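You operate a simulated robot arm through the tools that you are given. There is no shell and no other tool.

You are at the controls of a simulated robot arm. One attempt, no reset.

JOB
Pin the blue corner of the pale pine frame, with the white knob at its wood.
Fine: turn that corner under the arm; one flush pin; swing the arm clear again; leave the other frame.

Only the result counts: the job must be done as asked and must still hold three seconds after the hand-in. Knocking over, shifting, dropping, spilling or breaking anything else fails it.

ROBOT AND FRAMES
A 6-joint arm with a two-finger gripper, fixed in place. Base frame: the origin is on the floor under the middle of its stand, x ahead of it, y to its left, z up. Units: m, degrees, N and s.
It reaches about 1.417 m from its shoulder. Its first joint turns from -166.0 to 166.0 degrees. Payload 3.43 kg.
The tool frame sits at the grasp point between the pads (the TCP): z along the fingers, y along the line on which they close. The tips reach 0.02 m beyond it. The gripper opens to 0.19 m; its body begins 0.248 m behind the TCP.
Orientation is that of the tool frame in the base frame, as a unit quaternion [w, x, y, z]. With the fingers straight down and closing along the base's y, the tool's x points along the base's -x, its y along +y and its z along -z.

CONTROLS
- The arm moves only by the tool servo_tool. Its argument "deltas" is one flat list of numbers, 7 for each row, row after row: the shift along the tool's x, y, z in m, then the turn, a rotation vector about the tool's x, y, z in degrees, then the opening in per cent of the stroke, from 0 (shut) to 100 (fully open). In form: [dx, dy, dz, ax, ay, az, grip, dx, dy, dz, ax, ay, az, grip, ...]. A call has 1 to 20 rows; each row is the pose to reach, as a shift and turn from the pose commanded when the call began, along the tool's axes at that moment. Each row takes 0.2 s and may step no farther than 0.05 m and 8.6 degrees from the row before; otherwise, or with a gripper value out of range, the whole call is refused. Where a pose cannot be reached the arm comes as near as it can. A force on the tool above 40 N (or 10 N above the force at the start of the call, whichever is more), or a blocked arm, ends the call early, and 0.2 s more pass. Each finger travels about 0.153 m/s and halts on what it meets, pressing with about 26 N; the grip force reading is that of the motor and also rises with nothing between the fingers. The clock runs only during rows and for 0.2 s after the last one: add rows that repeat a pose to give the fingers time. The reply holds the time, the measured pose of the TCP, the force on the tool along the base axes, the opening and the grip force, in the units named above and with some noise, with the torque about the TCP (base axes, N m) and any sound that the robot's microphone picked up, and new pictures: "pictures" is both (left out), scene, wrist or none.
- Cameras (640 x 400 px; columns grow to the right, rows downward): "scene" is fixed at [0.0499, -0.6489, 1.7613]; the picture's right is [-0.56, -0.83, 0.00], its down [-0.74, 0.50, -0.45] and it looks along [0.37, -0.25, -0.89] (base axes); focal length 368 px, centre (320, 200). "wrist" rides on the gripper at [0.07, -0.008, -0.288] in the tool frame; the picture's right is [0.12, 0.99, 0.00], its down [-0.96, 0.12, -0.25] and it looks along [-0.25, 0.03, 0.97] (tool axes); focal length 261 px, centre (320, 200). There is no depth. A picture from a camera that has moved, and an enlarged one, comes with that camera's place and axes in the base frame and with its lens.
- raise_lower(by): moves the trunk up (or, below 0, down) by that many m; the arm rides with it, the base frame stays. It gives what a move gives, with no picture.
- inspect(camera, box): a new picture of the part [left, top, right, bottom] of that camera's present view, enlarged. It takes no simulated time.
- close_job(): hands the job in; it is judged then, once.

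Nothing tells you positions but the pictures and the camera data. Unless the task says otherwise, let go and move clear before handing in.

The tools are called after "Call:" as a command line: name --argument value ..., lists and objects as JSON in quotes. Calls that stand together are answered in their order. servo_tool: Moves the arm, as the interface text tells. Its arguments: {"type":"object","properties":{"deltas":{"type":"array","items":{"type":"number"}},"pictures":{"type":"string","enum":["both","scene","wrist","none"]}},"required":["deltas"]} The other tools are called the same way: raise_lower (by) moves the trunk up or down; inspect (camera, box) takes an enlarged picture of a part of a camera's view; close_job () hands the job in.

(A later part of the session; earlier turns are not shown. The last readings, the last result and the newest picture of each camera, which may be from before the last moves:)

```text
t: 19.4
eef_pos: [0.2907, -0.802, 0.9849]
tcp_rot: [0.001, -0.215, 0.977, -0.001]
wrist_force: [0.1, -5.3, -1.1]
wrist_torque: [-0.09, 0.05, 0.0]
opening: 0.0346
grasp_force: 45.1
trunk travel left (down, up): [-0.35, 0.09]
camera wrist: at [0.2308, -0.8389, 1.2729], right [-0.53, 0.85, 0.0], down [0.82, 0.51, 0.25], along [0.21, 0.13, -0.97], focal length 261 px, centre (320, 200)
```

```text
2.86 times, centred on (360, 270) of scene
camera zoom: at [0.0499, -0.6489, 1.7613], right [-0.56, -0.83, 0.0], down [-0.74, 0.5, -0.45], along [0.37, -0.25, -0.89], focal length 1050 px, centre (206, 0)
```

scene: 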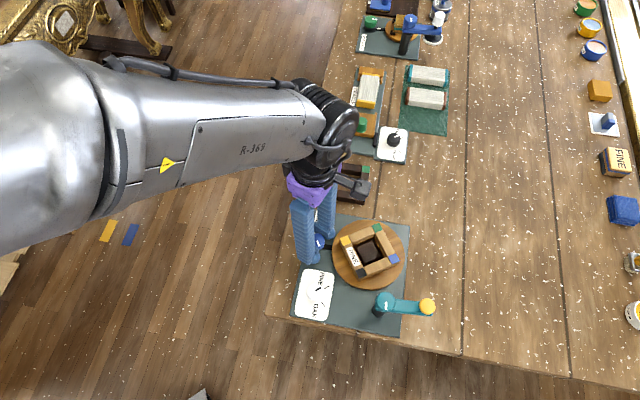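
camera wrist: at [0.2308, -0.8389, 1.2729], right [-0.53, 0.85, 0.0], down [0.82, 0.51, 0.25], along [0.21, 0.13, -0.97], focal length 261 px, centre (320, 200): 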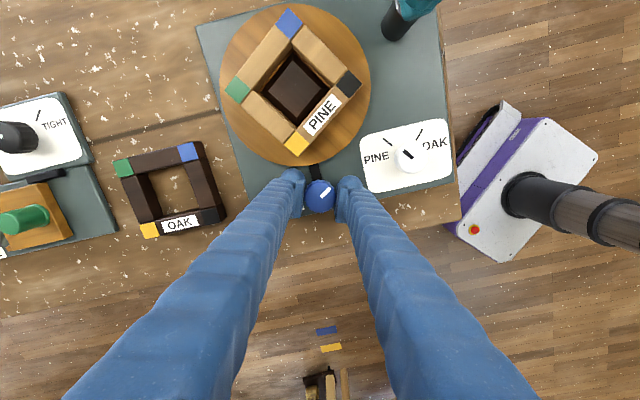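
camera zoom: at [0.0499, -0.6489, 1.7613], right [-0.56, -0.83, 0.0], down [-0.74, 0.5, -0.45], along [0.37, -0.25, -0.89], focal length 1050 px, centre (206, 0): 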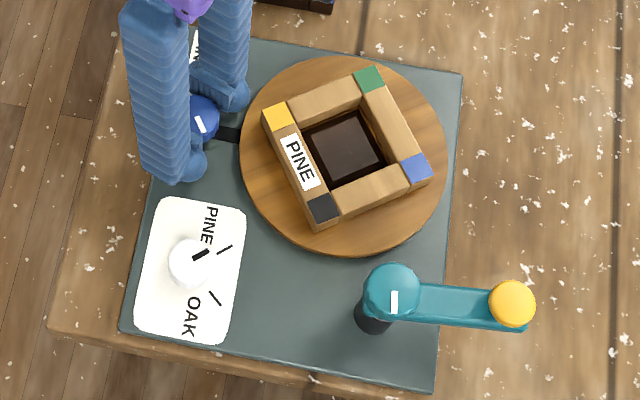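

Call:
servo_tool --deltas '[0, 0, 0, 0, 0, 7, 0, 0, 0, 0, 0, 0, 14, 0, 0, 0, 0, 0, 0, 21, 0, 0, 0, 0, 0, 0, 28, 0, 0, 0, 0, 0, 0, 35, 0, 0, 0, 0, 0, 0, 35, 0]' --pictures "both"

Call:
inspect --camera "wrist" --box '[200, 30, 440, 230]'

Call:
inspect --camera "scene" --box '[270, 200, 450, 340]'

```text
t: 20.8
eef_pos: [0.2938, -0.8031, 0.9853]
tcp_rot: [0.002, 0.088, 0.996, -0.002]
wrist_force: [17.2, -12.2, -1.5]
wrist_torque: [-0.22, -0.41, -0.17]
opening: 0.0345
grasp_force: 45.0
trunk travel left (down, up): [-0.35, 0.09]
camera wrist: at [0.223, -0.7981, 1.2729], right [0.06, 1.0, 0.0], down [0.97, -0.05, 0.25], along [0.25, -0.02, -0.97], focal length 261 px, centre (320, 200)
```

scene: 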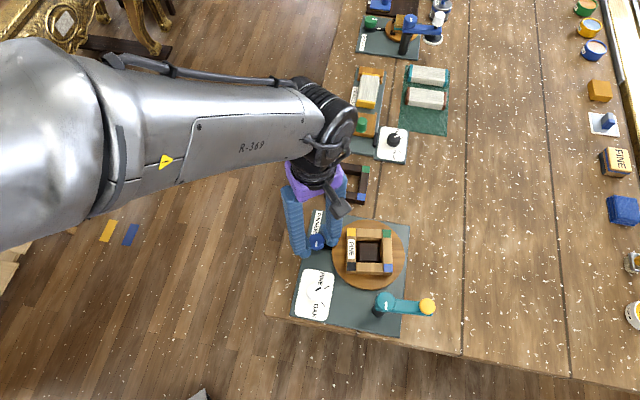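
wrist: 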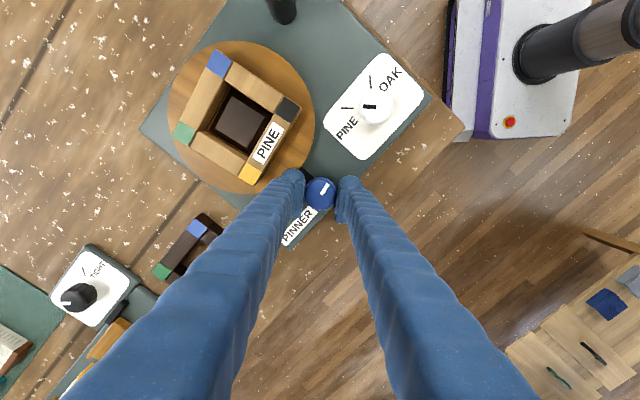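

```text
2.00 times, centred on (320, 130) of wrist
camera zoom: at [0.223, -0.7981, 1.2729], right [0.06, 1.0, 0.0], down [0.97, -0.05, 0.25], along [0.25, -0.02, -0.97], focal length 521 px, centre (320, 340)
```

zoom: 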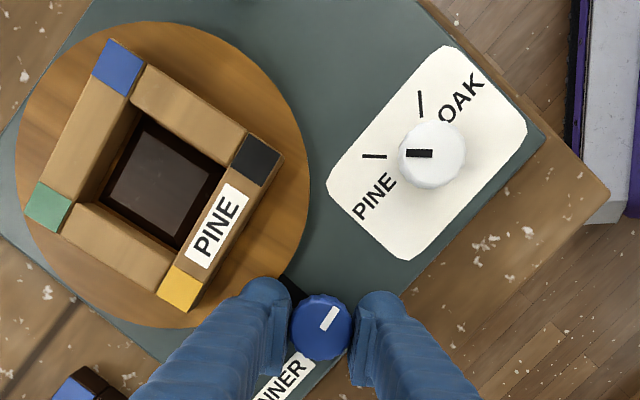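

```text
2.86 times, centred on (360, 270) of scene
camera zoom: at [0.0499, -0.6489, 1.7613], right [-0.56, -0.83, 0.0], down [-0.74, 0.5, -0.45], along [0.37, -0.25, -0.89], focal length 1050 px, centre (206, 0)
```

zoom: 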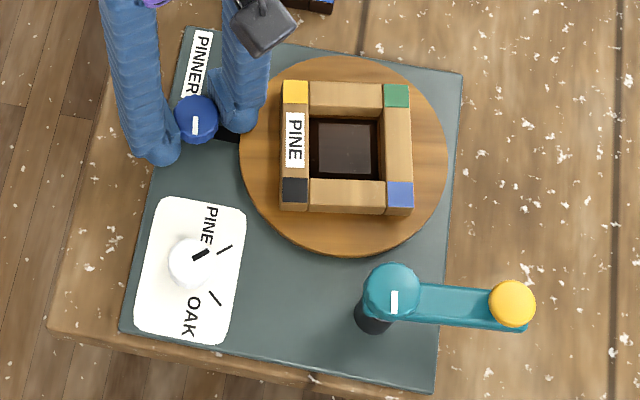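

The gripper turned 90° but slipped a little on the knob, and the blue corner is now about 8° short of the working spot. I'll release, lift, turn back and re-grip for the last few degrees.

Call:
servo_tool --deltas '[0, 0, 0, 0, 0, 0, 23, 0, 0, 0, 0, 0, 0, 23, 0, 0, -0.02, 0, 0, 0, 23, 0, 0, -0.045, 0, 0, 0, 23, 0, 0, -0.045, 0, 0, -8, 26, 0, 0, -0.045, 0, 0, -16, 28, 0, 0, -0.045, 0, 0, -24, 28, 0, 0, -0.045, 0, 0, -32, 28, 0, 0, -0.045, 0, 0, -40, 28, 0, 0, -0.045, 0, 0, -40, 28]' --pictures "wrist"

Call:
inspect --camera "wrist" --box '[240, 100, 400, 230]'

Call:
inspect --camera "scene" --box '[270, 200, 450, 340]'

```text
t: 23.0
eef_pos: [0.2921, -0.8017, 1.0303]
tcp_rot: [0.001, -0.26, 0.965, 0.0]
wrist_force: [-0.1, -0.6, 0.0]
wrist_torque: [0.02, -0.02, 0.03]
opening: 0.0535
grasp_force: 0.0
trunk travel left (down, up): [-0.35, 0.09]
camera wrist: at [0.2344, -0.8436, 1.318], right [-0.6, 0.8, 0.0], down [0.77, 0.58, 0.25], along [0.2, 0.15, -0.97], focal length 261 px, centre (320, 200)
```

wrist: 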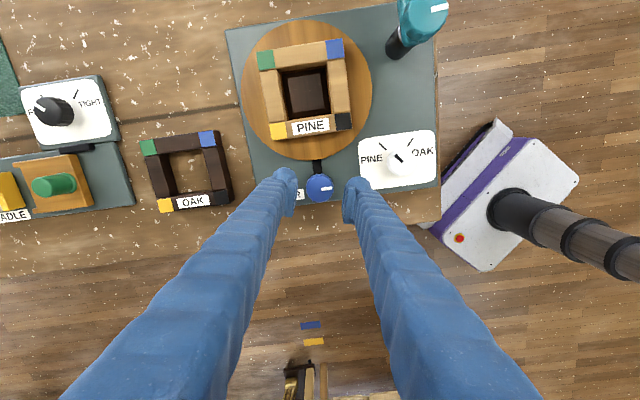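

```text
3.08 times, centred on (320, 165) of wrist
camera zoom: at [0.2344, -0.8436, 1.318], right [-0.6, 0.8, 0.0], down [0.77, 0.58, 0.25], along [0.2, 0.15, -0.97], focal length 802 px, centre (320, 308)
```

zoom: 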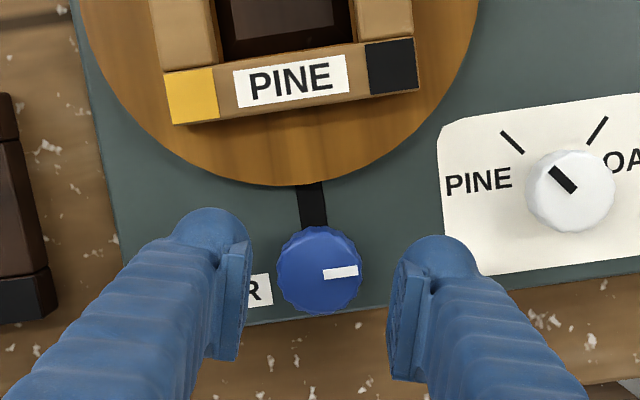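

```text
2.86 times, centred on (360, 270) of scene
camera zoom: at [0.0499, -0.6489, 1.7613], right [-0.56, -0.83, 0.0], down [-0.74, 0.5, -0.45], along [0.37, -0.25, -0.89], focal length 1050 px, centre (206, 0)
```

zoom: 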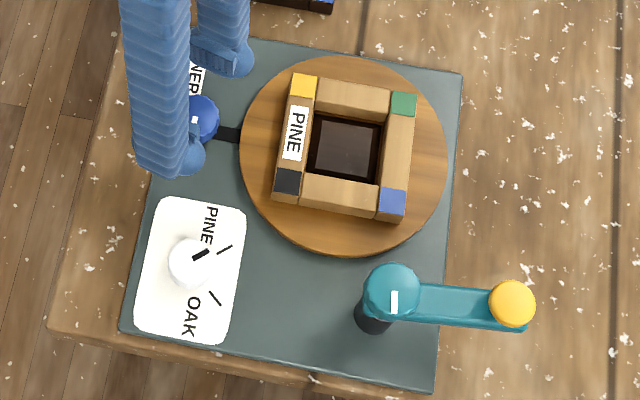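

On release the turntable snapped into its detent, and the blue corner is now exactly where the black one had been. Next is the teal arm: I'll lift, move over its knob, and turn the wrist the other way so I have room to swing the arm about +90°.

Call:
servo_tool --deltas '[0, 0, -0.04, 0, 0, 8, 30, 0, 0, -0.08, 0, 0, 16, 33, 0, 0, -0.12, 0, 0, 24, 33, 0.0305, 0.01205, -0.12, 0, 0, 32, 33, 0.061, 0.0241, -0.12, 0, 0, 40, 33, 0.0915, 0.03615, -0.12, 0, 0, 48, 33, 0.122, 0.0482, -0.12, 0, 0, 56, 33, 0.1525, 0.06025, -0.12, 0, 0, 64, 33, 0.183, 0.0723, -0.12, 0, 0, 72, 33, 0.183, 0.0723, -0.12, 0, 0, 80, 33, 0.183, 0.0723, -0.12, 0, 0, 88, 33, 0.183, 0.0723, -0.12, 0, 0, 96, 33, 0.183, 0.0723, -0.12, 0, 0, 104, 33, 0.183, 0.0723, -0.12, 0, 0, 112, 33, 0.183, 0.0723, -0.12, 0, 0, 120, 33, 0.183, 0.0723, -0.12, 0, 0, 128, 33, 0.183, 0.0723, -0.12, 0, 0, 136, 33, 0.183, 0.0723, -0.12, 0, 0, 144, 33, 0.183, 0.0723, -0.12, 0, 0, 152, 33, 0.183, 0.0723, -0.12, 0, 0, 160, 33]' --pictures "both"

```text
t: 27.2
eef_pos: [0.0964, -0.8309, 1.1507]
tcp_rot: [0.001, 0.907, 0.422, 0.001]
wrist_force: [0.1, 0.3, 0.6]
wrist_torque: [0.0, 0.01, 0.01]
opening: 0.0626
grasp_force: 0.1
trunk travel left (down, up): [-0.35, 0.09]
camera wrist: at [0.1351, -0.7706, 1.4378], right [0.84, -0.55, 0.0], down [-0.53, -0.81, 0.25], along [-0.13, -0.21, -0.97], focal length 261 px, centre (320, 200)
```

scene: 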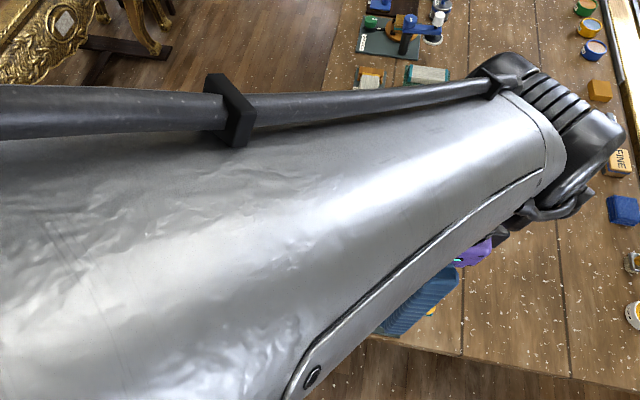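
wrist: 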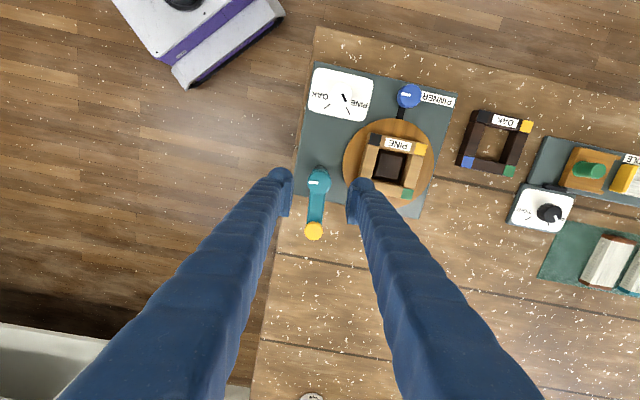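

Call:
inspect --camera "wrist" --box '[270, 150, 370, 250]'

Call:
inspect --camera "wrist" --box '[280, 50, 480, 250]'

```text
4.00 times, centred on (320, 200) of wrist
camera zoom: at [0.1351, -0.7706, 1.4378], right [0.84, -0.55, 0.0], down [-0.53, -0.81, 0.25], along [-0.13, -0.21, -0.97], focal length 1043 px, centre (320, 200)
```

zoom: 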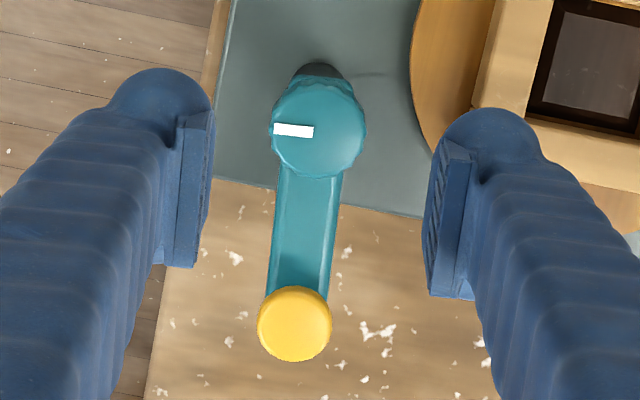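

```text
2.00 times, centred on (380, 150) of wrist
camera zoom: at [0.1351, -0.7706, 1.4378], right [0.84, -0.55, 0.0], down [-0.53, -0.81, 0.25], along [-0.13, -0.21, -0.97], focal length 521 px, centre (200, 300)
```

zoom: 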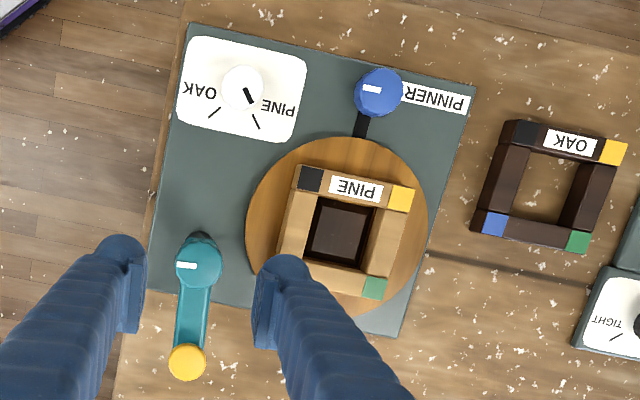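

I'm centred over the teal knob with the finger line perpendicular to the arm. I'll descend and check.

Call:
servo_tool --deltas '[-0.001, 0, 0.03, 0, 0, 0, 33, -0.001, 0, 0.06, 0, 0, 0, 33, -0.001, 0, 0.08, 0, 0, 0, 33, -0.001, 0, 0.092, 0, 0, 0, 33, -0.001, 0, 0.1, 0, 0, 0, 33, -0.001, 0, 0.1, 0, 0, 0, 33]' --pictures "wrist"

Call:
inspect --camera "wrist" --box '[260, 150, 380, 250]'

```text
t: 28.6
eef_pos: [0.0969, -0.8303, 1.0497]
tcp_rot: [0.001, 0.906, 0.422, 0.0]
wrist_force: [0.5, 0.3, -0.7]
wrist_torque: [0.03, -0.03, 0.02]
opening: 0.0627
grasp_force: 0.0
trunk travel left (down, up): [-0.35, 0.09]
camera wrist: at [0.1346, -0.7704, 1.3374], right [0.84, -0.55, 0.0], down [-0.53, -0.81, 0.25], along [-0.13, -0.21, -0.97], focal length 261 px, centre (320, 200)
```

wrist: 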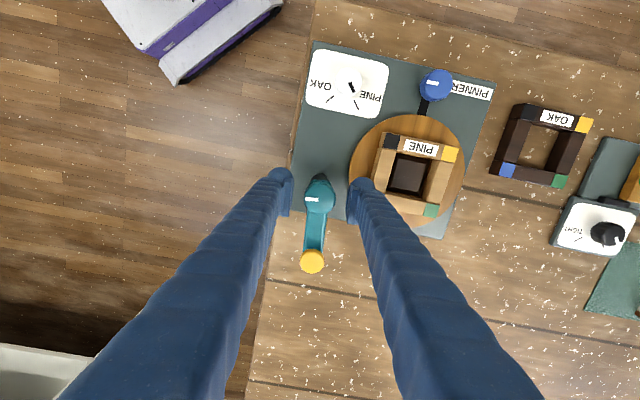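

```text
4.00 times, centred on (320, 200) of wrist
camera zoom: at [0.1346, -0.7704, 1.3374], right [0.84, -0.55, 0.0], down [-0.53, -0.81, 0.25], along [-0.13, -0.21, -0.97], focal length 1043 px, centre (320, 200)
```

zoom: 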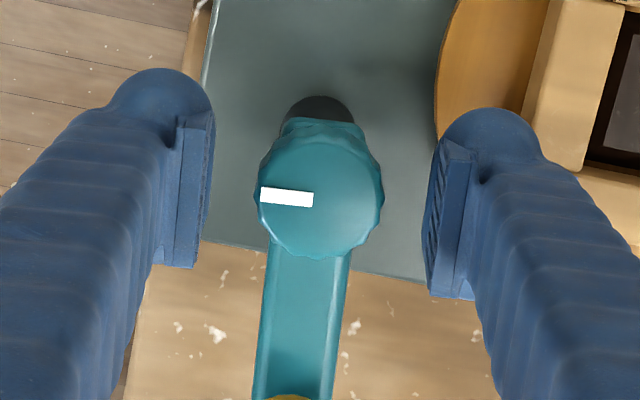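

Call:
servo_tool --deltas '[-0.003, 0, 0, 0, 0, 0, 33, -0.003, 0, 0, 0, 0, 0, 12, -0.003, 0, 0, 0, 0, 0, 0, -0.003, 0, 0, 0, 0, 0, 0, -0.003, 0, 0, 0, 0, -7, 0, -0.003, 0, 0, 0, 0, -14, 0, -0.003, 0, 0, 0, 0, -20, 0, -0.003, 0, 0, 0, 0, -20, 0]' --pictures "wrist"

Call:
inspect --camera "wrist" --box '[240, 130, 400, 290]'

```text
t: 30.4
eef_pos: [0.0941, -0.8337, 1.0501]
tcp_rot: [0.001, 0.818, 0.575, 0.0]
wrist_force: [1.0, 1.9, -1.8]
wrist_torque: [0.03, 0.01, 0.02]
opening: 0.0345
grasp_force: 45.5
trunk travel left (down, up): [-0.35, 0.09]
camera wrist: at [0.1104, -0.7637, 1.3378], right [0.97, -0.23, 0.0], down [-0.22, -0.94, 0.25], along [-0.05, -0.24, -0.97], focal length 261 px, centre (320, 200)
```

wrist: 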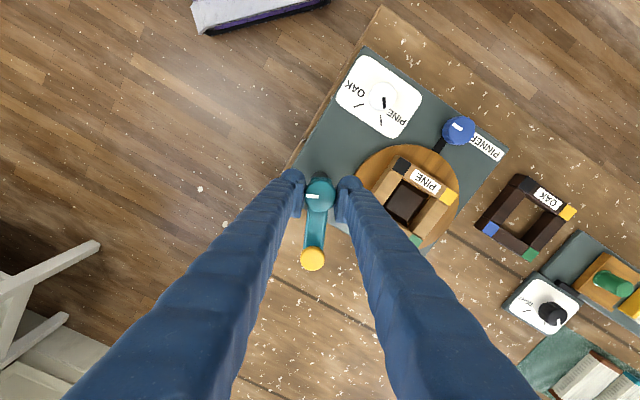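

```text
2.50 times, centred on (320, 210) of wrist
camera zoom: at [0.1104, -0.7637, 1.3378], right [0.97, -0.23, 0.0], down [-0.22, -0.94, 0.25], along [-0.05, -0.24, -0.97], focal length 652 px, centre (320, 175)
```

zoom: 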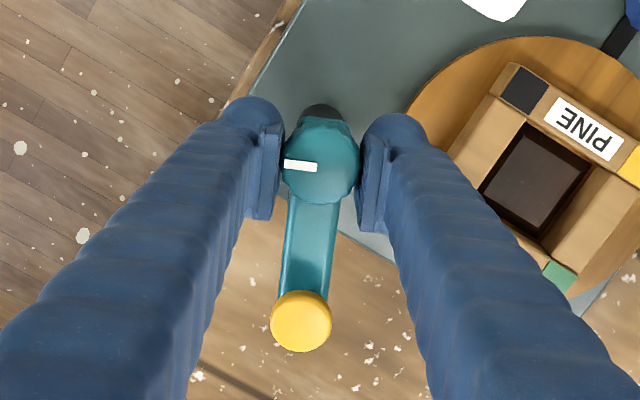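

The arm turns 1:1 with its knob. I'll continue the swing.

Call:
servo_tool --deltas '[0, 0, 0, 0, 0, -7, 0, 0, 0, 0, 0, 0, -14, 0, 0, 0, 0, 0, 0, -21, 0, 0, 0, 0, 0, 0, -28, 0, 0, 0, 0, 0, 0, -35, 0, 0, 0, 0, 0, 0, -42, 0, 0, 0, 0, 0, 0, -49, 0, 0, 0, 0, 0, 0, -54, 0, 0, 0, 0, 0, 0, -54, 0]' --pictures "both"

Call:
inspect --camera "wrist" --box '[240, 130, 400, 290]'

```text
t: 32.4
eef_pos: [0.0982, -0.8335, 1.0506]
tcp_rot: [0.001, 0.468, 0.884, 0.0]
wrist_force: [28.4, 6.5, 3.2]
wrist_torque: [0.02, -0.37, -0.07]
opening: 0.0348
grasp_force: 44.7
trunk travel left (down, up): [-0.35, 0.09]
camera wrist: at [0.0508, -0.7788, 1.3377], right [0.76, 0.66, 0.0], down [0.64, -0.73, 0.25], along [0.16, -0.19, -0.97], focal length 261 px, centre (320, 200)
```

scene: 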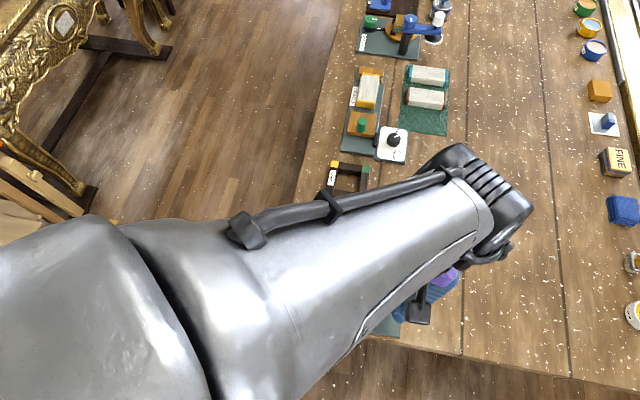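
wrist: 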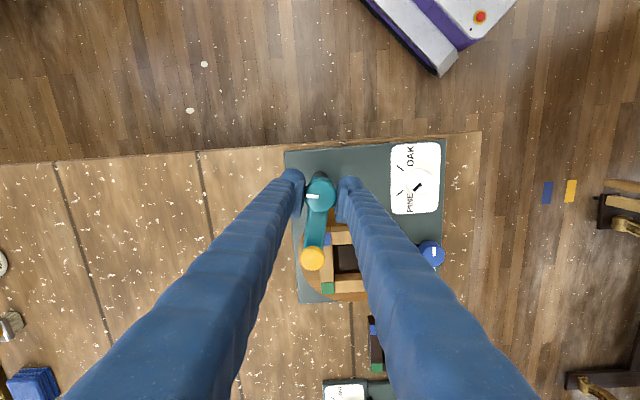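

```text
2.50 times, centred on (320, 210) of wrist
camera zoom: at [0.0508, -0.7788, 1.3377], right [0.76, 0.66, 0.0], down [0.64, -0.73, 0.25], along [0.16, -0.19, -0.97], focal length 652 px, centre (320, 175)
```

zoom: 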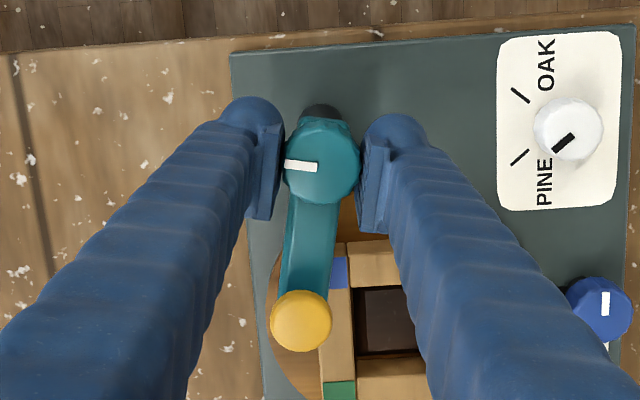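

The arm is about 15° from the working direction, with some sideways load from slight off-centring. I'll relieve that while finishing the swing.

Call:
servo_tool --deltas '[-0.0017, 0.0025, 0, 0, 0, 0, 0, -0.0017, 0.0025, 0, 0, 0, -4, 0, -0.0017, 0.0025, 0, 0, 0, -8, 0, -0.0017, 0.0025, 0, 0, 0, -12, 0, -0.0017, 0.0025, 0, 0, 0, -12, 0]' --pictures "wrist"

Call:
inspect --camera "wrist" --box '[240, 130, 400, 290]'

```text
t: 33.6
eef_pos: [0.0979, -0.8323, 1.0501]
tcp_rot: [0.002, 0.373, 0.928, 0.0]
wrist_force: [11.9, 10.2, 0.3]
wrist_torque: [0.09, -0.08, -0.36]
opening: 0.0347
grasp_force: 44.7
trunk travel left (down, up): [-0.35, 0.09]
camera wrist: at [0.0414, -0.7895, 1.3377], right [0.6, 0.8, 0.0], down [0.77, -0.58, 0.25], along [0.2, -0.15, -0.97], focal length 261 px, centre (320, 200)
```

wrist: 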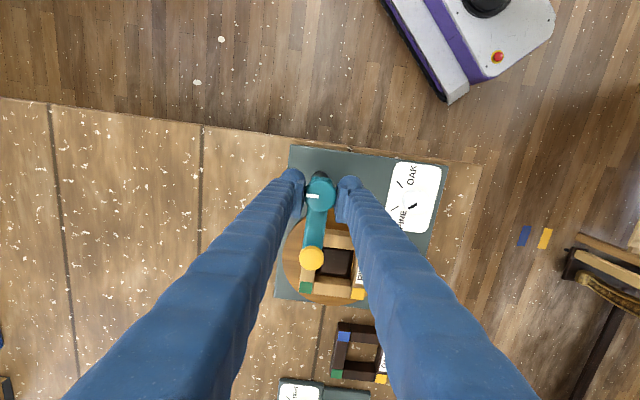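

```text
2.50 times, centred on (320, 210) of wrist
camera zoom: at [0.0414, -0.7895, 1.3377], right [0.6, 0.8, 0.0], down [0.77, -0.58, 0.25], along [0.2, -0.15, -0.97], focal length 652 px, centre (320, 175)
```

zoom: 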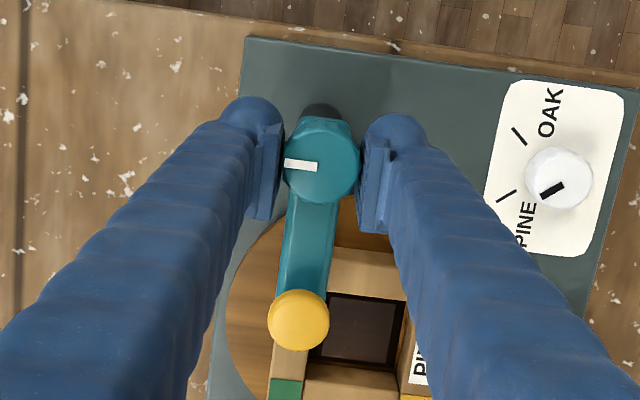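

The yellow cap is now about over the blue corner (I get (0.154, -0.888) against (0.154, -0.890)). I'll release, see where the arm settles, and lift clear.

Call:
servo_tool --deltas '[0, 0, 0, 0, 0, 0, 33, 0, 0, 0, 0, 0, 0, 33, 0, 0, -0.03, 0, 0, 0, 33, 0, 0, -0.07, 0, 0, 0, 33, 0, 0, -0.1, 0, 0, 0, 33, 0, 0, -0.1, 0, 0, 0, 33]' --pictures "both"

Call:
inspect --camera "wrist" --box '[240, 130, 400, 290]'

```text
t: 35.0
eef_pos: [0.097, -0.8325, 1.1504]
tcp_rot: [0.001, 0.375, 0.927, 0.0]
wrist_force: [-0.6, -0.4, 0.4]
wrist_torque: [-0.01, 0.01, 0.0]
opening: 0.0627
grasp_force: 0.1
trunk travel left (down, up): [-0.35, 0.09]
camera wrist: at [0.0394, -0.7897, 1.4385], right [0.6, 0.8, 0.0], down [0.77, -0.58, 0.25], along [0.2, -0.15, -0.97], focal length 261 px, centre (320, 200)
```

scene: 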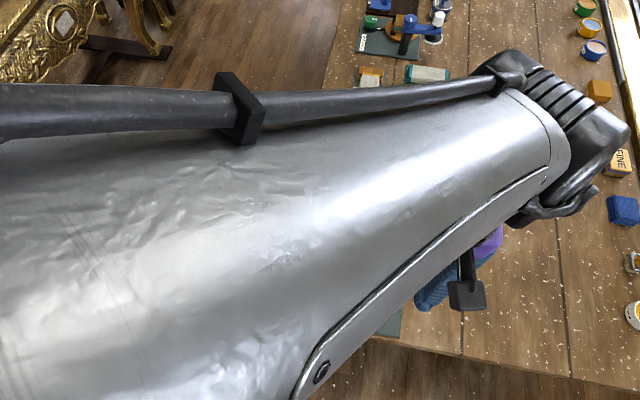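
wrist: 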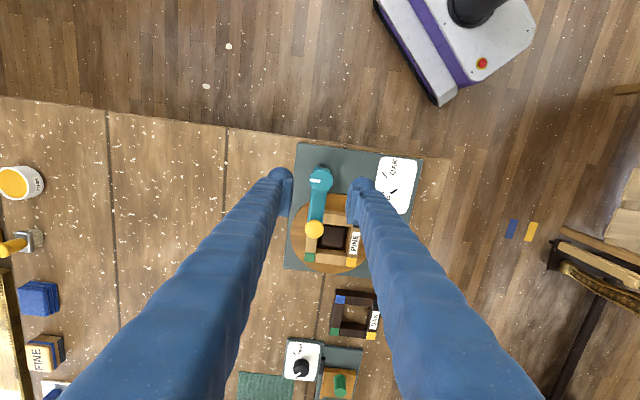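

```text
2.50 times, centred on (320, 210) of wrist
camera zoom: at [0.0394, -0.7897, 1.4385], right [0.6, 0.8, 0.0], down [0.77, -0.58, 0.25], along [0.2, -0.15, -0.97], focal length 652 px, centre (320, 175)
```

zoom: 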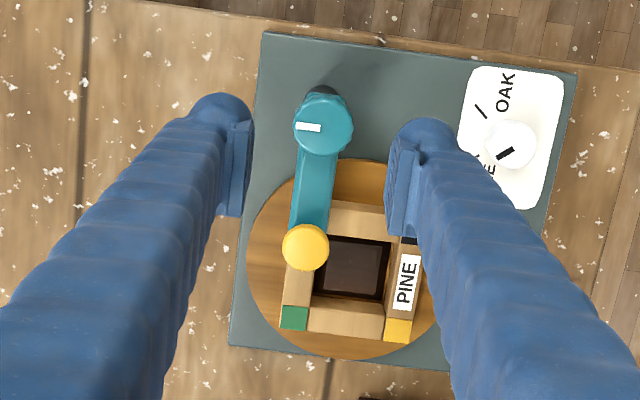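

The arm rests right over the blue corner (both at about (0.154, -0.887)). I'll close the fingers and bring the tips above the yellow cap.

Call:
servo_tool --deltas '[0, 0, 0, 0, 0, 0, 15, -0.026, 0, 0, 0, 0, 0, 0, -0.052, 0, 0, 0, 0, 0, 0, -0.0786, 0, 0, 0, 0, 0, 0, -0.0786, 0, 0.025, 0, 0, 0, 0, -0.0786, 0, 0.045, 0, 0, 0, 0, -0.0786, 0, 0.045, 0, 0, 0, 0]' --pictures "both"

Call:
inspect --camera "wrist" --box '[240, 100, 400, 260]'

Call:
inspect --camera "scene" --box '[300, 200, 480, 340]'

```text
t: 36.6
eef_pos: [0.1545, -0.8895, 1.1043]
tcp_rot: [0.001, 0.375, 0.927, 0.0]
wrist_force: [-0.1, -0.4, -0.1]
wrist_torque: [0.07, -0.05, 0.0]
opening: 0.0001
grasp_force: 26.3
trunk travel left (down, up): [-0.35, 0.09]
camera wrist: at [0.0964, -0.8452, 1.3925], right [0.6, 0.8, 0.0], down [0.77, -0.58, 0.25], along [0.2, -0.15, -0.97], focal length 261 px, centre (320, 200)
```

scene: 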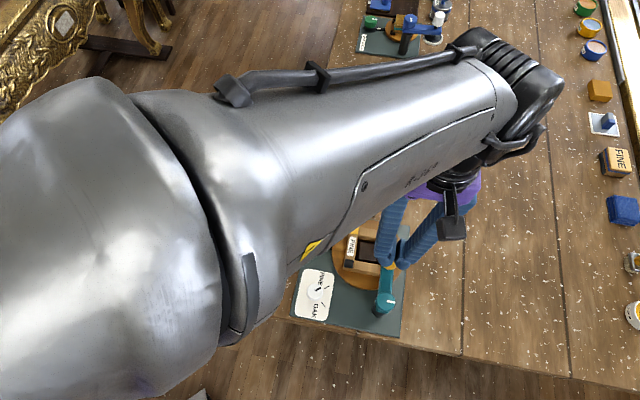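
wrist: 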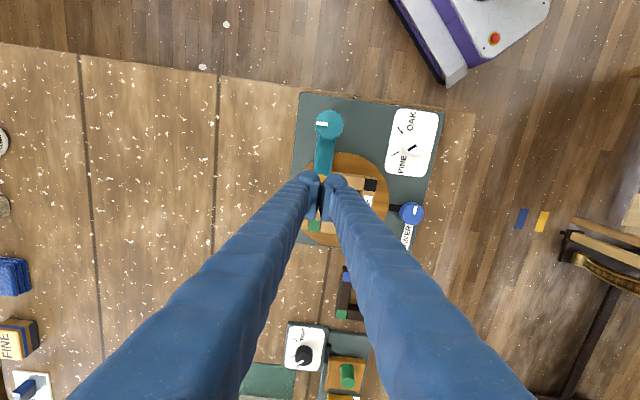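

```text
2.50 times, centred on (320, 180) of wrist
camera zoom: at [0.0964, -0.8452, 1.3925], right [0.6, 0.8, 0.0], down [0.77, -0.58, 0.25], along [0.2, -0.15, -0.97], focal length 652 px, centre (320, 250)
```

zoom: 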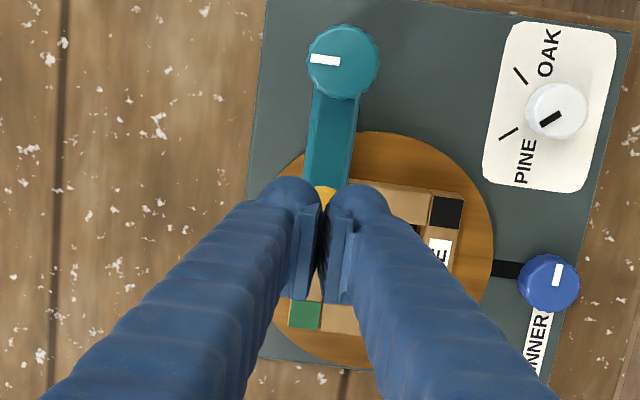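

```text
2.86 times, centred on (390, 270) of scene
camera zoom: at [0.0499, -0.6489, 1.7613], right [-0.56, -0.83, 0.0], down [-0.74, 0.5, -0.45], along [0.37, -0.25, -0.89], focal length 1050 px, centre (120, 0)
```

zoom: 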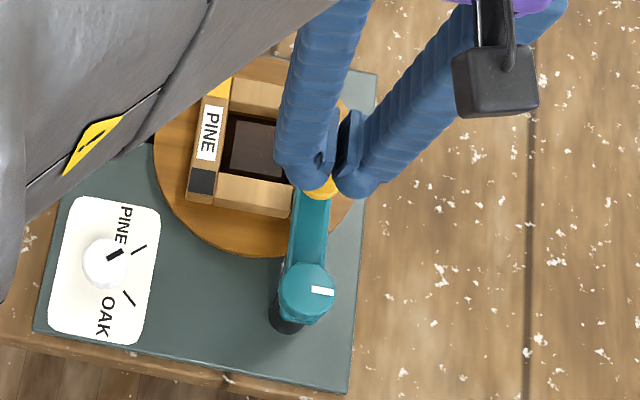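

The fingertips are over the cap. I'll approach slowly until they touch it.

Call:
servo_tool --deltas '[0.002, 0.0007, 0.015, 0, 0, 0, 0, 0.002, 0.0007, 0.027, 0, 0, 0, 0, 0.002, 0.0007, 0.032, 0, 0, 0, 0]' --pictures "both"

Call:
inspect --camera "scene" --box '[340, 220, 440, 320]'

Call:
inspect --camera "wrist" --box '[270, 130, 370, 230]'

```text
t: 37.4
eef_pos: [0.1547, -0.8862, 1.0717]
tcp_rot: [0.001, 0.375, 0.927, 0.0]
wrist_force: [-0.4, -0.5, 0.2]
wrist_torque: [0.01, -0.02, 0.02]
opening: 0.0061
grasp_force: 35.0
trunk travel left (down, up): [-0.35, 0.09]
camera wrist: at [0.0964, -0.8427, 1.3601], right [0.6, 0.8, 0.0], down [0.77, -0.58, 0.25], along [0.2, -0.15, -0.97], focal length 261 px, centre (320, 200)
```

scene: 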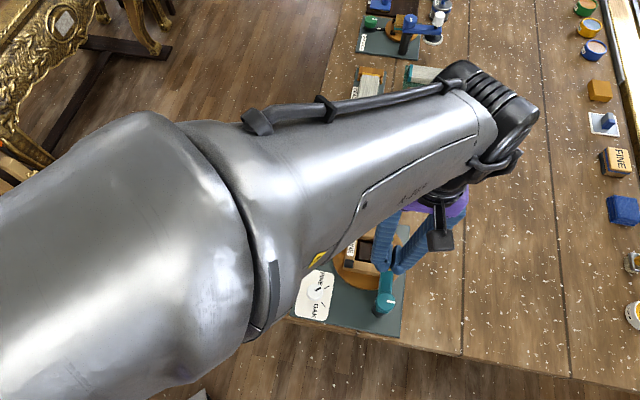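
wrist: 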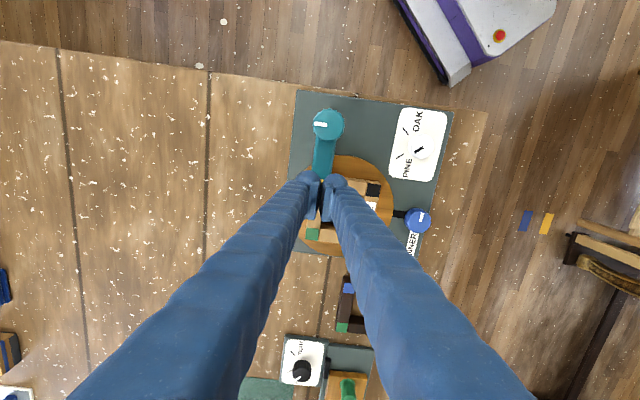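

```text
4.00 times, centred on (390, 270) of scene
camera zoom: at [0.0499, -0.6489, 1.7613], right [-0.56, -0.83, 0.0], down [-0.74, 0.5, -0.45], along [0.37, -0.25, -0.89], focal length 1470 px, centre (40, -80)
```

zoom: 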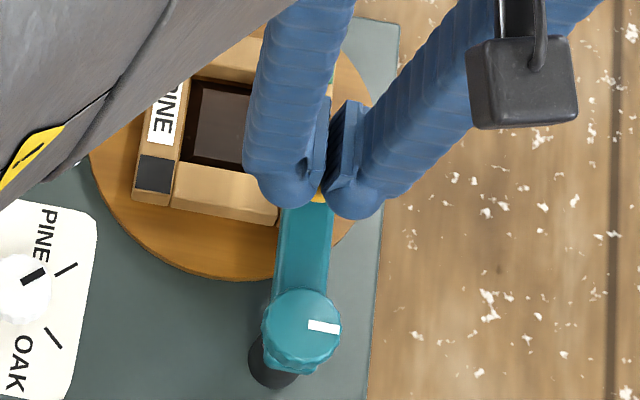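

```text
4.00 times, centred on (320, 180) of wrist
camera zoom: at [0.0964, -0.8427, 1.3601], right [0.6, 0.8, 0.0], down [0.77, -0.58, 0.25], along [0.2, -0.15, -0.97], focal length 1043 px, centre (320, 280)
```

zoom: 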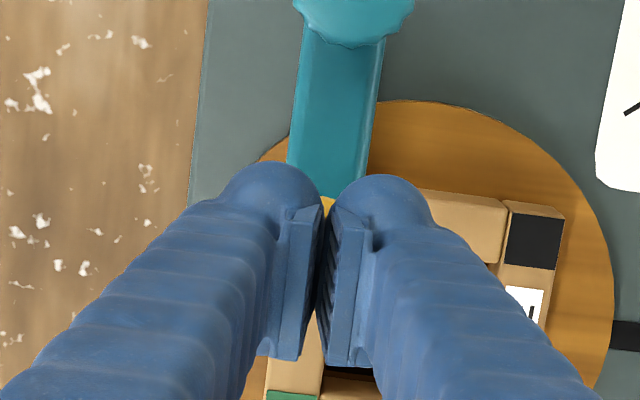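

The rounded cap is wedging the closed fingertips apart (opening 6 mm). Before pressing I'll open slightly, lift, and shift so that a single fingertip sits over the cap.

Call:
servo_tool --deltas '[0, 0, 0, 0, 0, 0, 18, 0, 0, 0, 0, 0, 0, 18, 0, 0, -0.02, 0, 0, 0, 18, 0, 0, -0.03, 0, 0, 0, 0, 0, 0, -0.03, 0, 0, 0, 0]' --pictures "both"

Call:
inspect --camera "scene" --box '[340, 220, 440, 320]'

Call:
inspect --camera "wrist" --box '[270, 130, 370, 230]'

```text
t: 38.6
eef_pos: [0.152, -0.886, 1.1019]
tcp_rot: [0.001, 0.374, 0.927, 0.0]
wrist_force: [0.5, -0.4, 0.9]
wrist_torque: [0.05, -0.02, 0.01]
opening: 0.0
grasp_force: 26.2
trunk travel left (down, up): [-0.35, 0.09]
camera wrist: at [0.0959, -0.843, 1.3902], right [0.6, 0.8, 0.0], down [0.77, -0.58, 0.25], along [0.2, -0.15, -0.97], focal length 261 px, centre (320, 200)
```

scene: 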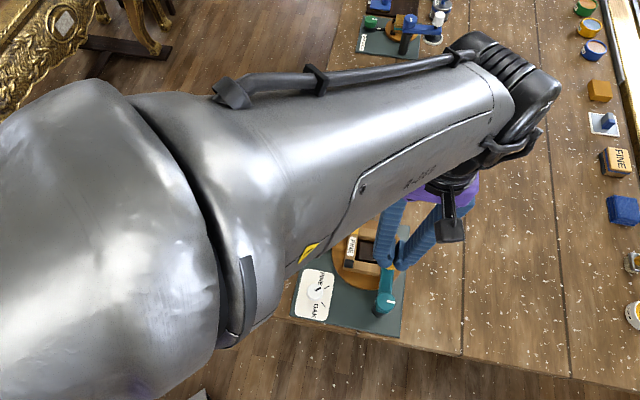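
wrist: 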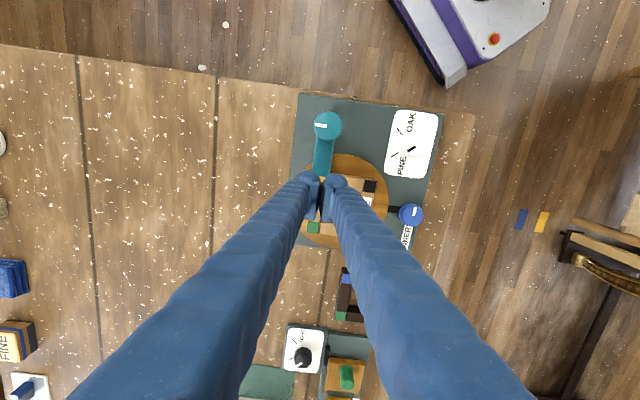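

```text
4.00 times, centred on (390, 270) of scene
camera zoom: at [0.0499, -0.6489, 1.7613], right [-0.56, -0.83, 0.0], down [-0.74, 0.5, -0.45], along [0.37, -0.25, -0.89], focal length 1470 px, centre (40, -80)
```

zoom: 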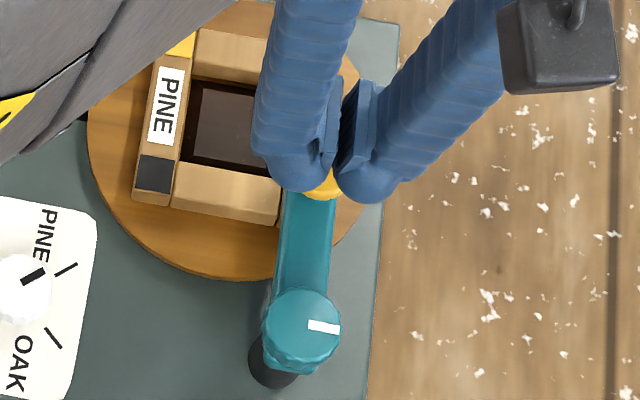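

```text
4.00 times, centred on (320, 180) of wrist
camera zoom: at [0.0959, -0.843, 1.3902], right [0.6, 0.8, 0.0], down [0.77, -0.58, 0.25], along [0.2, -0.15, -0.97], focal length 1043 px, centre (320, 280)
```

zoom: 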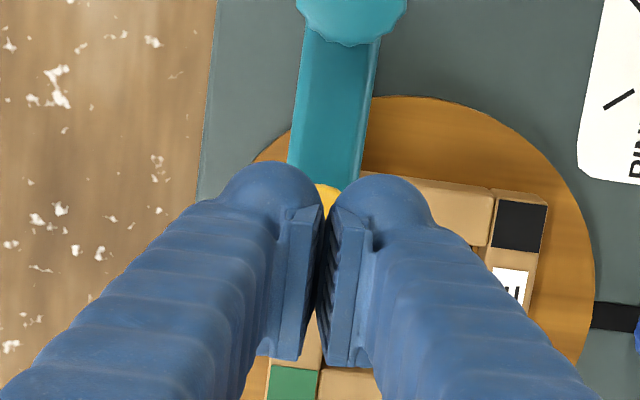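

Call:
servo_tool --deltas '[0, -0.008, 0, 0, 0, 0, 0, 0, -0.016, 0, 0, 0, 0, 0, 0, -0.016, 0.01, 0, 0, 0, 0, 0, -0.016, 0.02, 0, 0, 0, 0, 0, -0.016, 0.02, 0, 0, 0, 0]' --pictures "both"

Call:
inspect --camera "scene" --box '[340, 220, 440, 320]'

Call:
inspect --camera "wrist" --box '[270, 130, 370, 230]'

```text
t: 39.8
eef_pos: [0.1418, -0.8981, 1.0836]
tcp_rot: [0.001, 0.375, 0.927, 0.0]
wrist_force: [-0.5, -0.6, 0.5]
wrist_torque: [0.01, 0.0, 0.0]
opening: 0.0001
grasp_force: 26.3
trunk travel left (down, up): [-0.35, 0.09]
camera wrist: at [0.0847, -0.8545, 1.3708], right [0.6, 0.8, 0.0], down [0.77, -0.58, 0.25], along [0.2, -0.15, -0.97], focal length 261 px, centre (320, 200)
```

scene: 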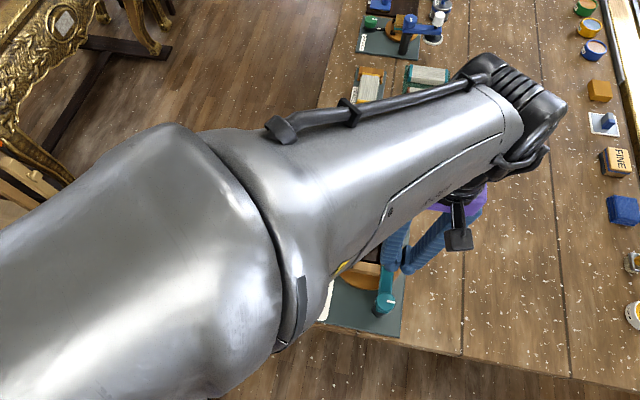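
wrist: 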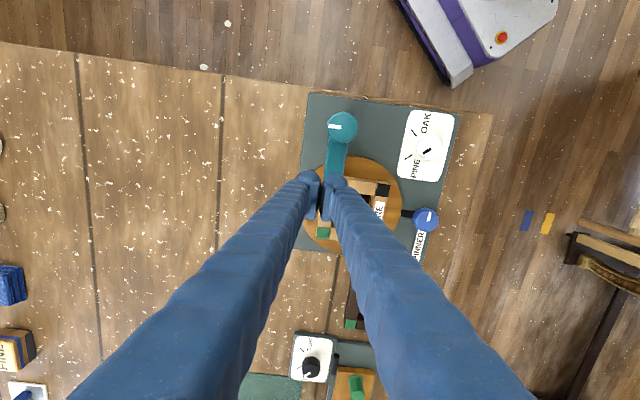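

```text
4.00 times, centred on (390, 270) of scene
camera zoom: at [0.0499, -0.6489, 1.7613], right [-0.56, -0.83, 0.0], down [-0.74, 0.5, -0.45], along [0.37, -0.25, -0.89], focal length 1470 px, centre (40, -80)
```

zoom: 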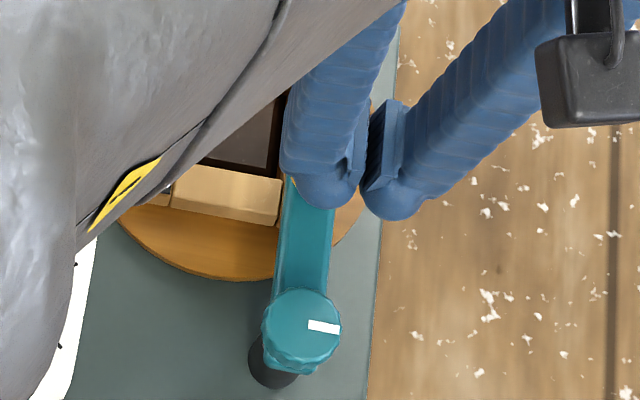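

```text
4.00 times, centred on (320, 180) of wrist
camera zoom: at [0.0847, -0.8545, 1.3708], right [0.6, 0.8, 0.0], down [0.77, -0.58, 0.25], along [0.2, -0.15, -0.97], focal length 1043 px, centre (320, 280)
```

zoom: 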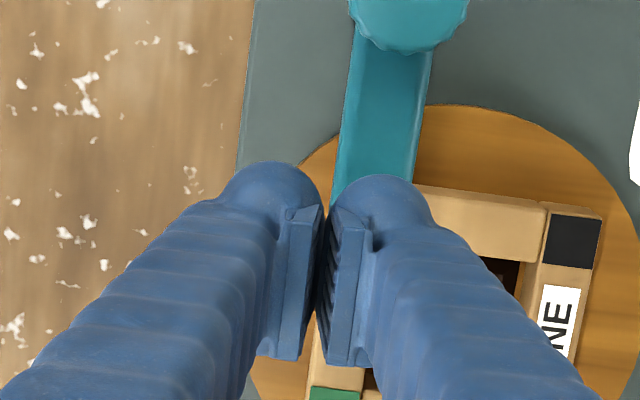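

The right fingertip is over the cap. Now one slow press.

Call:
servo_tool --deltas '[0, 0, 0.004, 0, 0, 0, 0, 0, 0, 0.008, 0, 0, 0, 0, 0, 0, 0.012, 0, 0, 0, 0, 0, 0, 0.015, 0, 0, 0, 0, 0, 0, 0.018, 0, 0, 0, 0, 0, 0, 0.021, 0, 0, 0, 0]' --pictures "both"

Call:
inspect --camera "scene" --box '[340, 220, 440, 320]'

Call:
inspect --camera "wrist" --box '[270, 130, 370, 230]'

```text
t: 41.2
eef_pos: [0.14, -0.8978, 1.0645]
tcp_rot: [0.003, 0.374, 0.927, -0.001]
wrist_force: [-1.9, 2.2, 24.7]
wrist_torque: [0.29, -0.11, 0.01]
opening: 0.0001
grasp_force: 26.4
trunk travel left (down, up): [-0.35, 0.09]
heard: click
camera wrist: at [0.0843, -0.8535, 1.3528], right [0.6, 0.8, 0.0], down [0.77, -0.58, 0.25], along [0.2, -0.15, -0.97], focal length 261 px, centre (320, 200)
```

scene: 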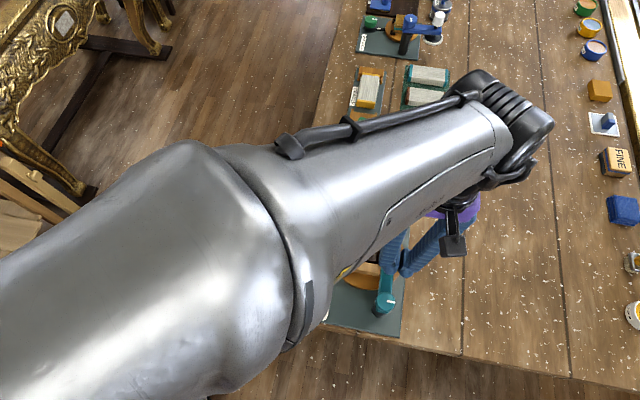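
wrist: 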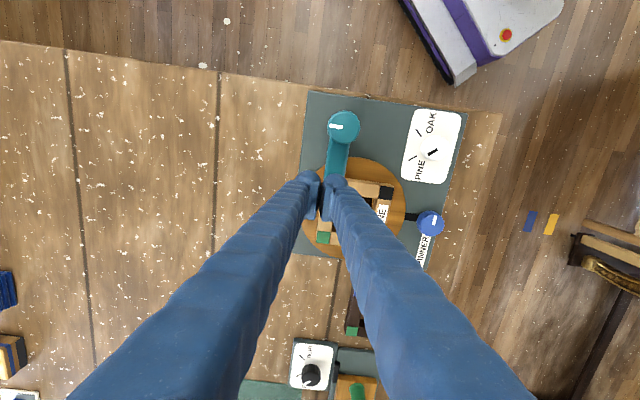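

```text
4.00 times, centred on (390, 270) of scene
camera zoom: at [0.0499, -0.6489, 1.7613], right [-0.56, -0.83, 0.0], down [-0.74, 0.5, -0.45], along [0.37, -0.25, -0.89], focal length 1470 px, centre (40, -80)
```

zoom: 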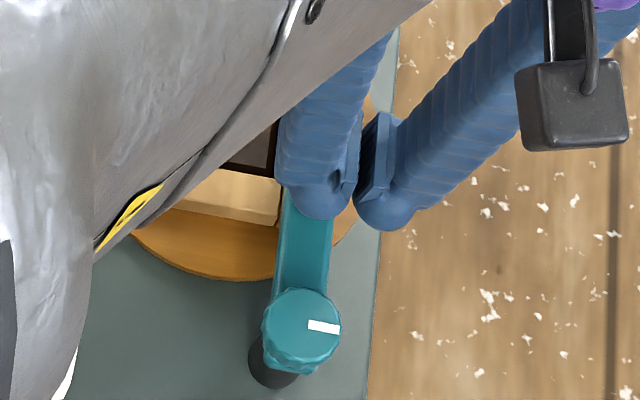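

```text
4.00 times, centred on (320, 180) of wrist
camera zoom: at [0.0843, -0.8535, 1.3528], right [0.6, 0.8, 0.0], down [0.77, -0.58, 0.25], along [0.2, -0.15, -0.97], focal length 1043 px, centre (320, 280)
```

zoom: 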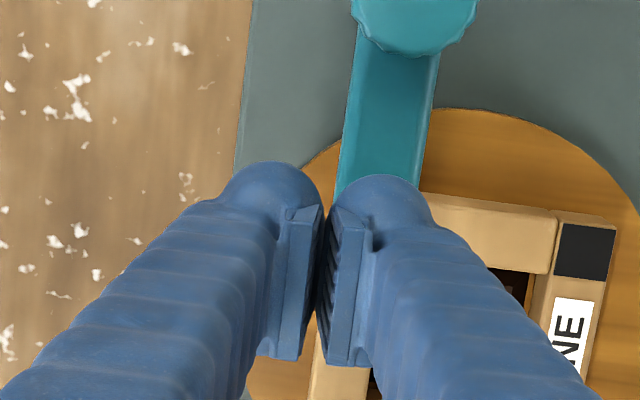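

I heard one click at about 25 N. I'll lift straight up now, without pressing again.

Call:
servo_tool --deltas '[0, 0, -0.015, 0, 0, 0, 0, 0, 0, -0.045, 0, 0, 0, 0, 0, 0, -0.085, 0, 0, 0, 0, 0, 0, -0.085, 0, 0, 0, 0]' --pictures "both"

Call:
inspect --camera "wrist" --box '[240, 100, 400, 260]'

```text
t: 42.2
eef_pos: [0.1432, -0.8978, 1.1473]
tcp_rot: [0.001, 0.375, 0.927, 0.0]
wrist_force: [-0.1, -0.6, 0.4]
wrist_torque: [-0.02, 0.01, -0.01]
opening: 0.0
grasp_force: 26.2
trunk travel left (down, up): [-0.35, 0.09]
camera wrist: at [0.0851, -0.855, 1.4343], right [0.6, 0.8, 0.0], down [0.77, -0.58, 0.25], along [0.2, -0.15, -0.97], focal length 261 px, centre (320, 200)
```

scene: 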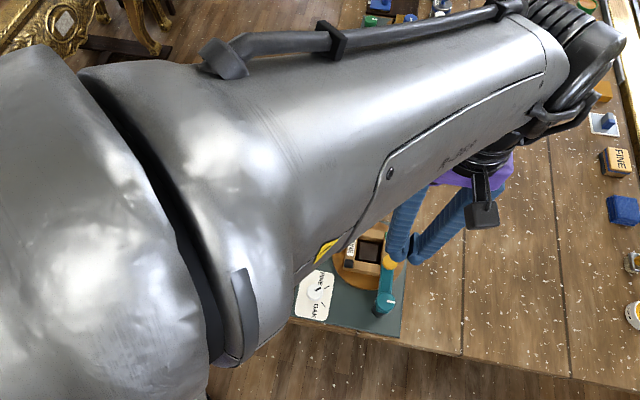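
wrist: 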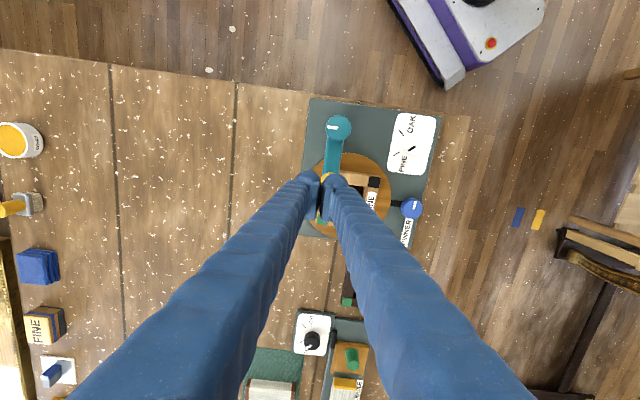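

```text
2.50 times, centred on (320, 180) of wrist
camera zoom: at [0.0851, -0.855, 1.4343], right [0.6, 0.8, 0.0], down [0.77, -0.58, 0.25], along [0.2, -0.15, -0.97], focal length 652 px, centre (320, 250)
```

zoom: 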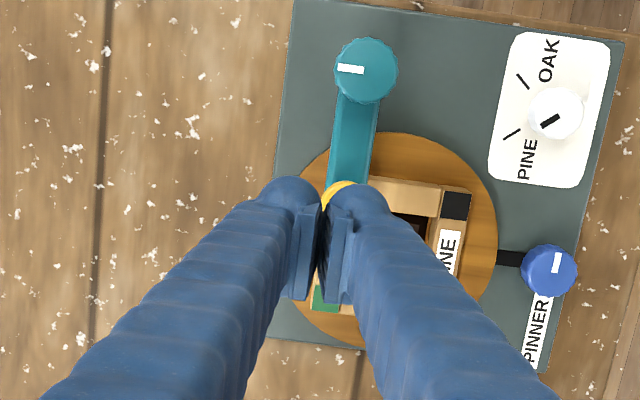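

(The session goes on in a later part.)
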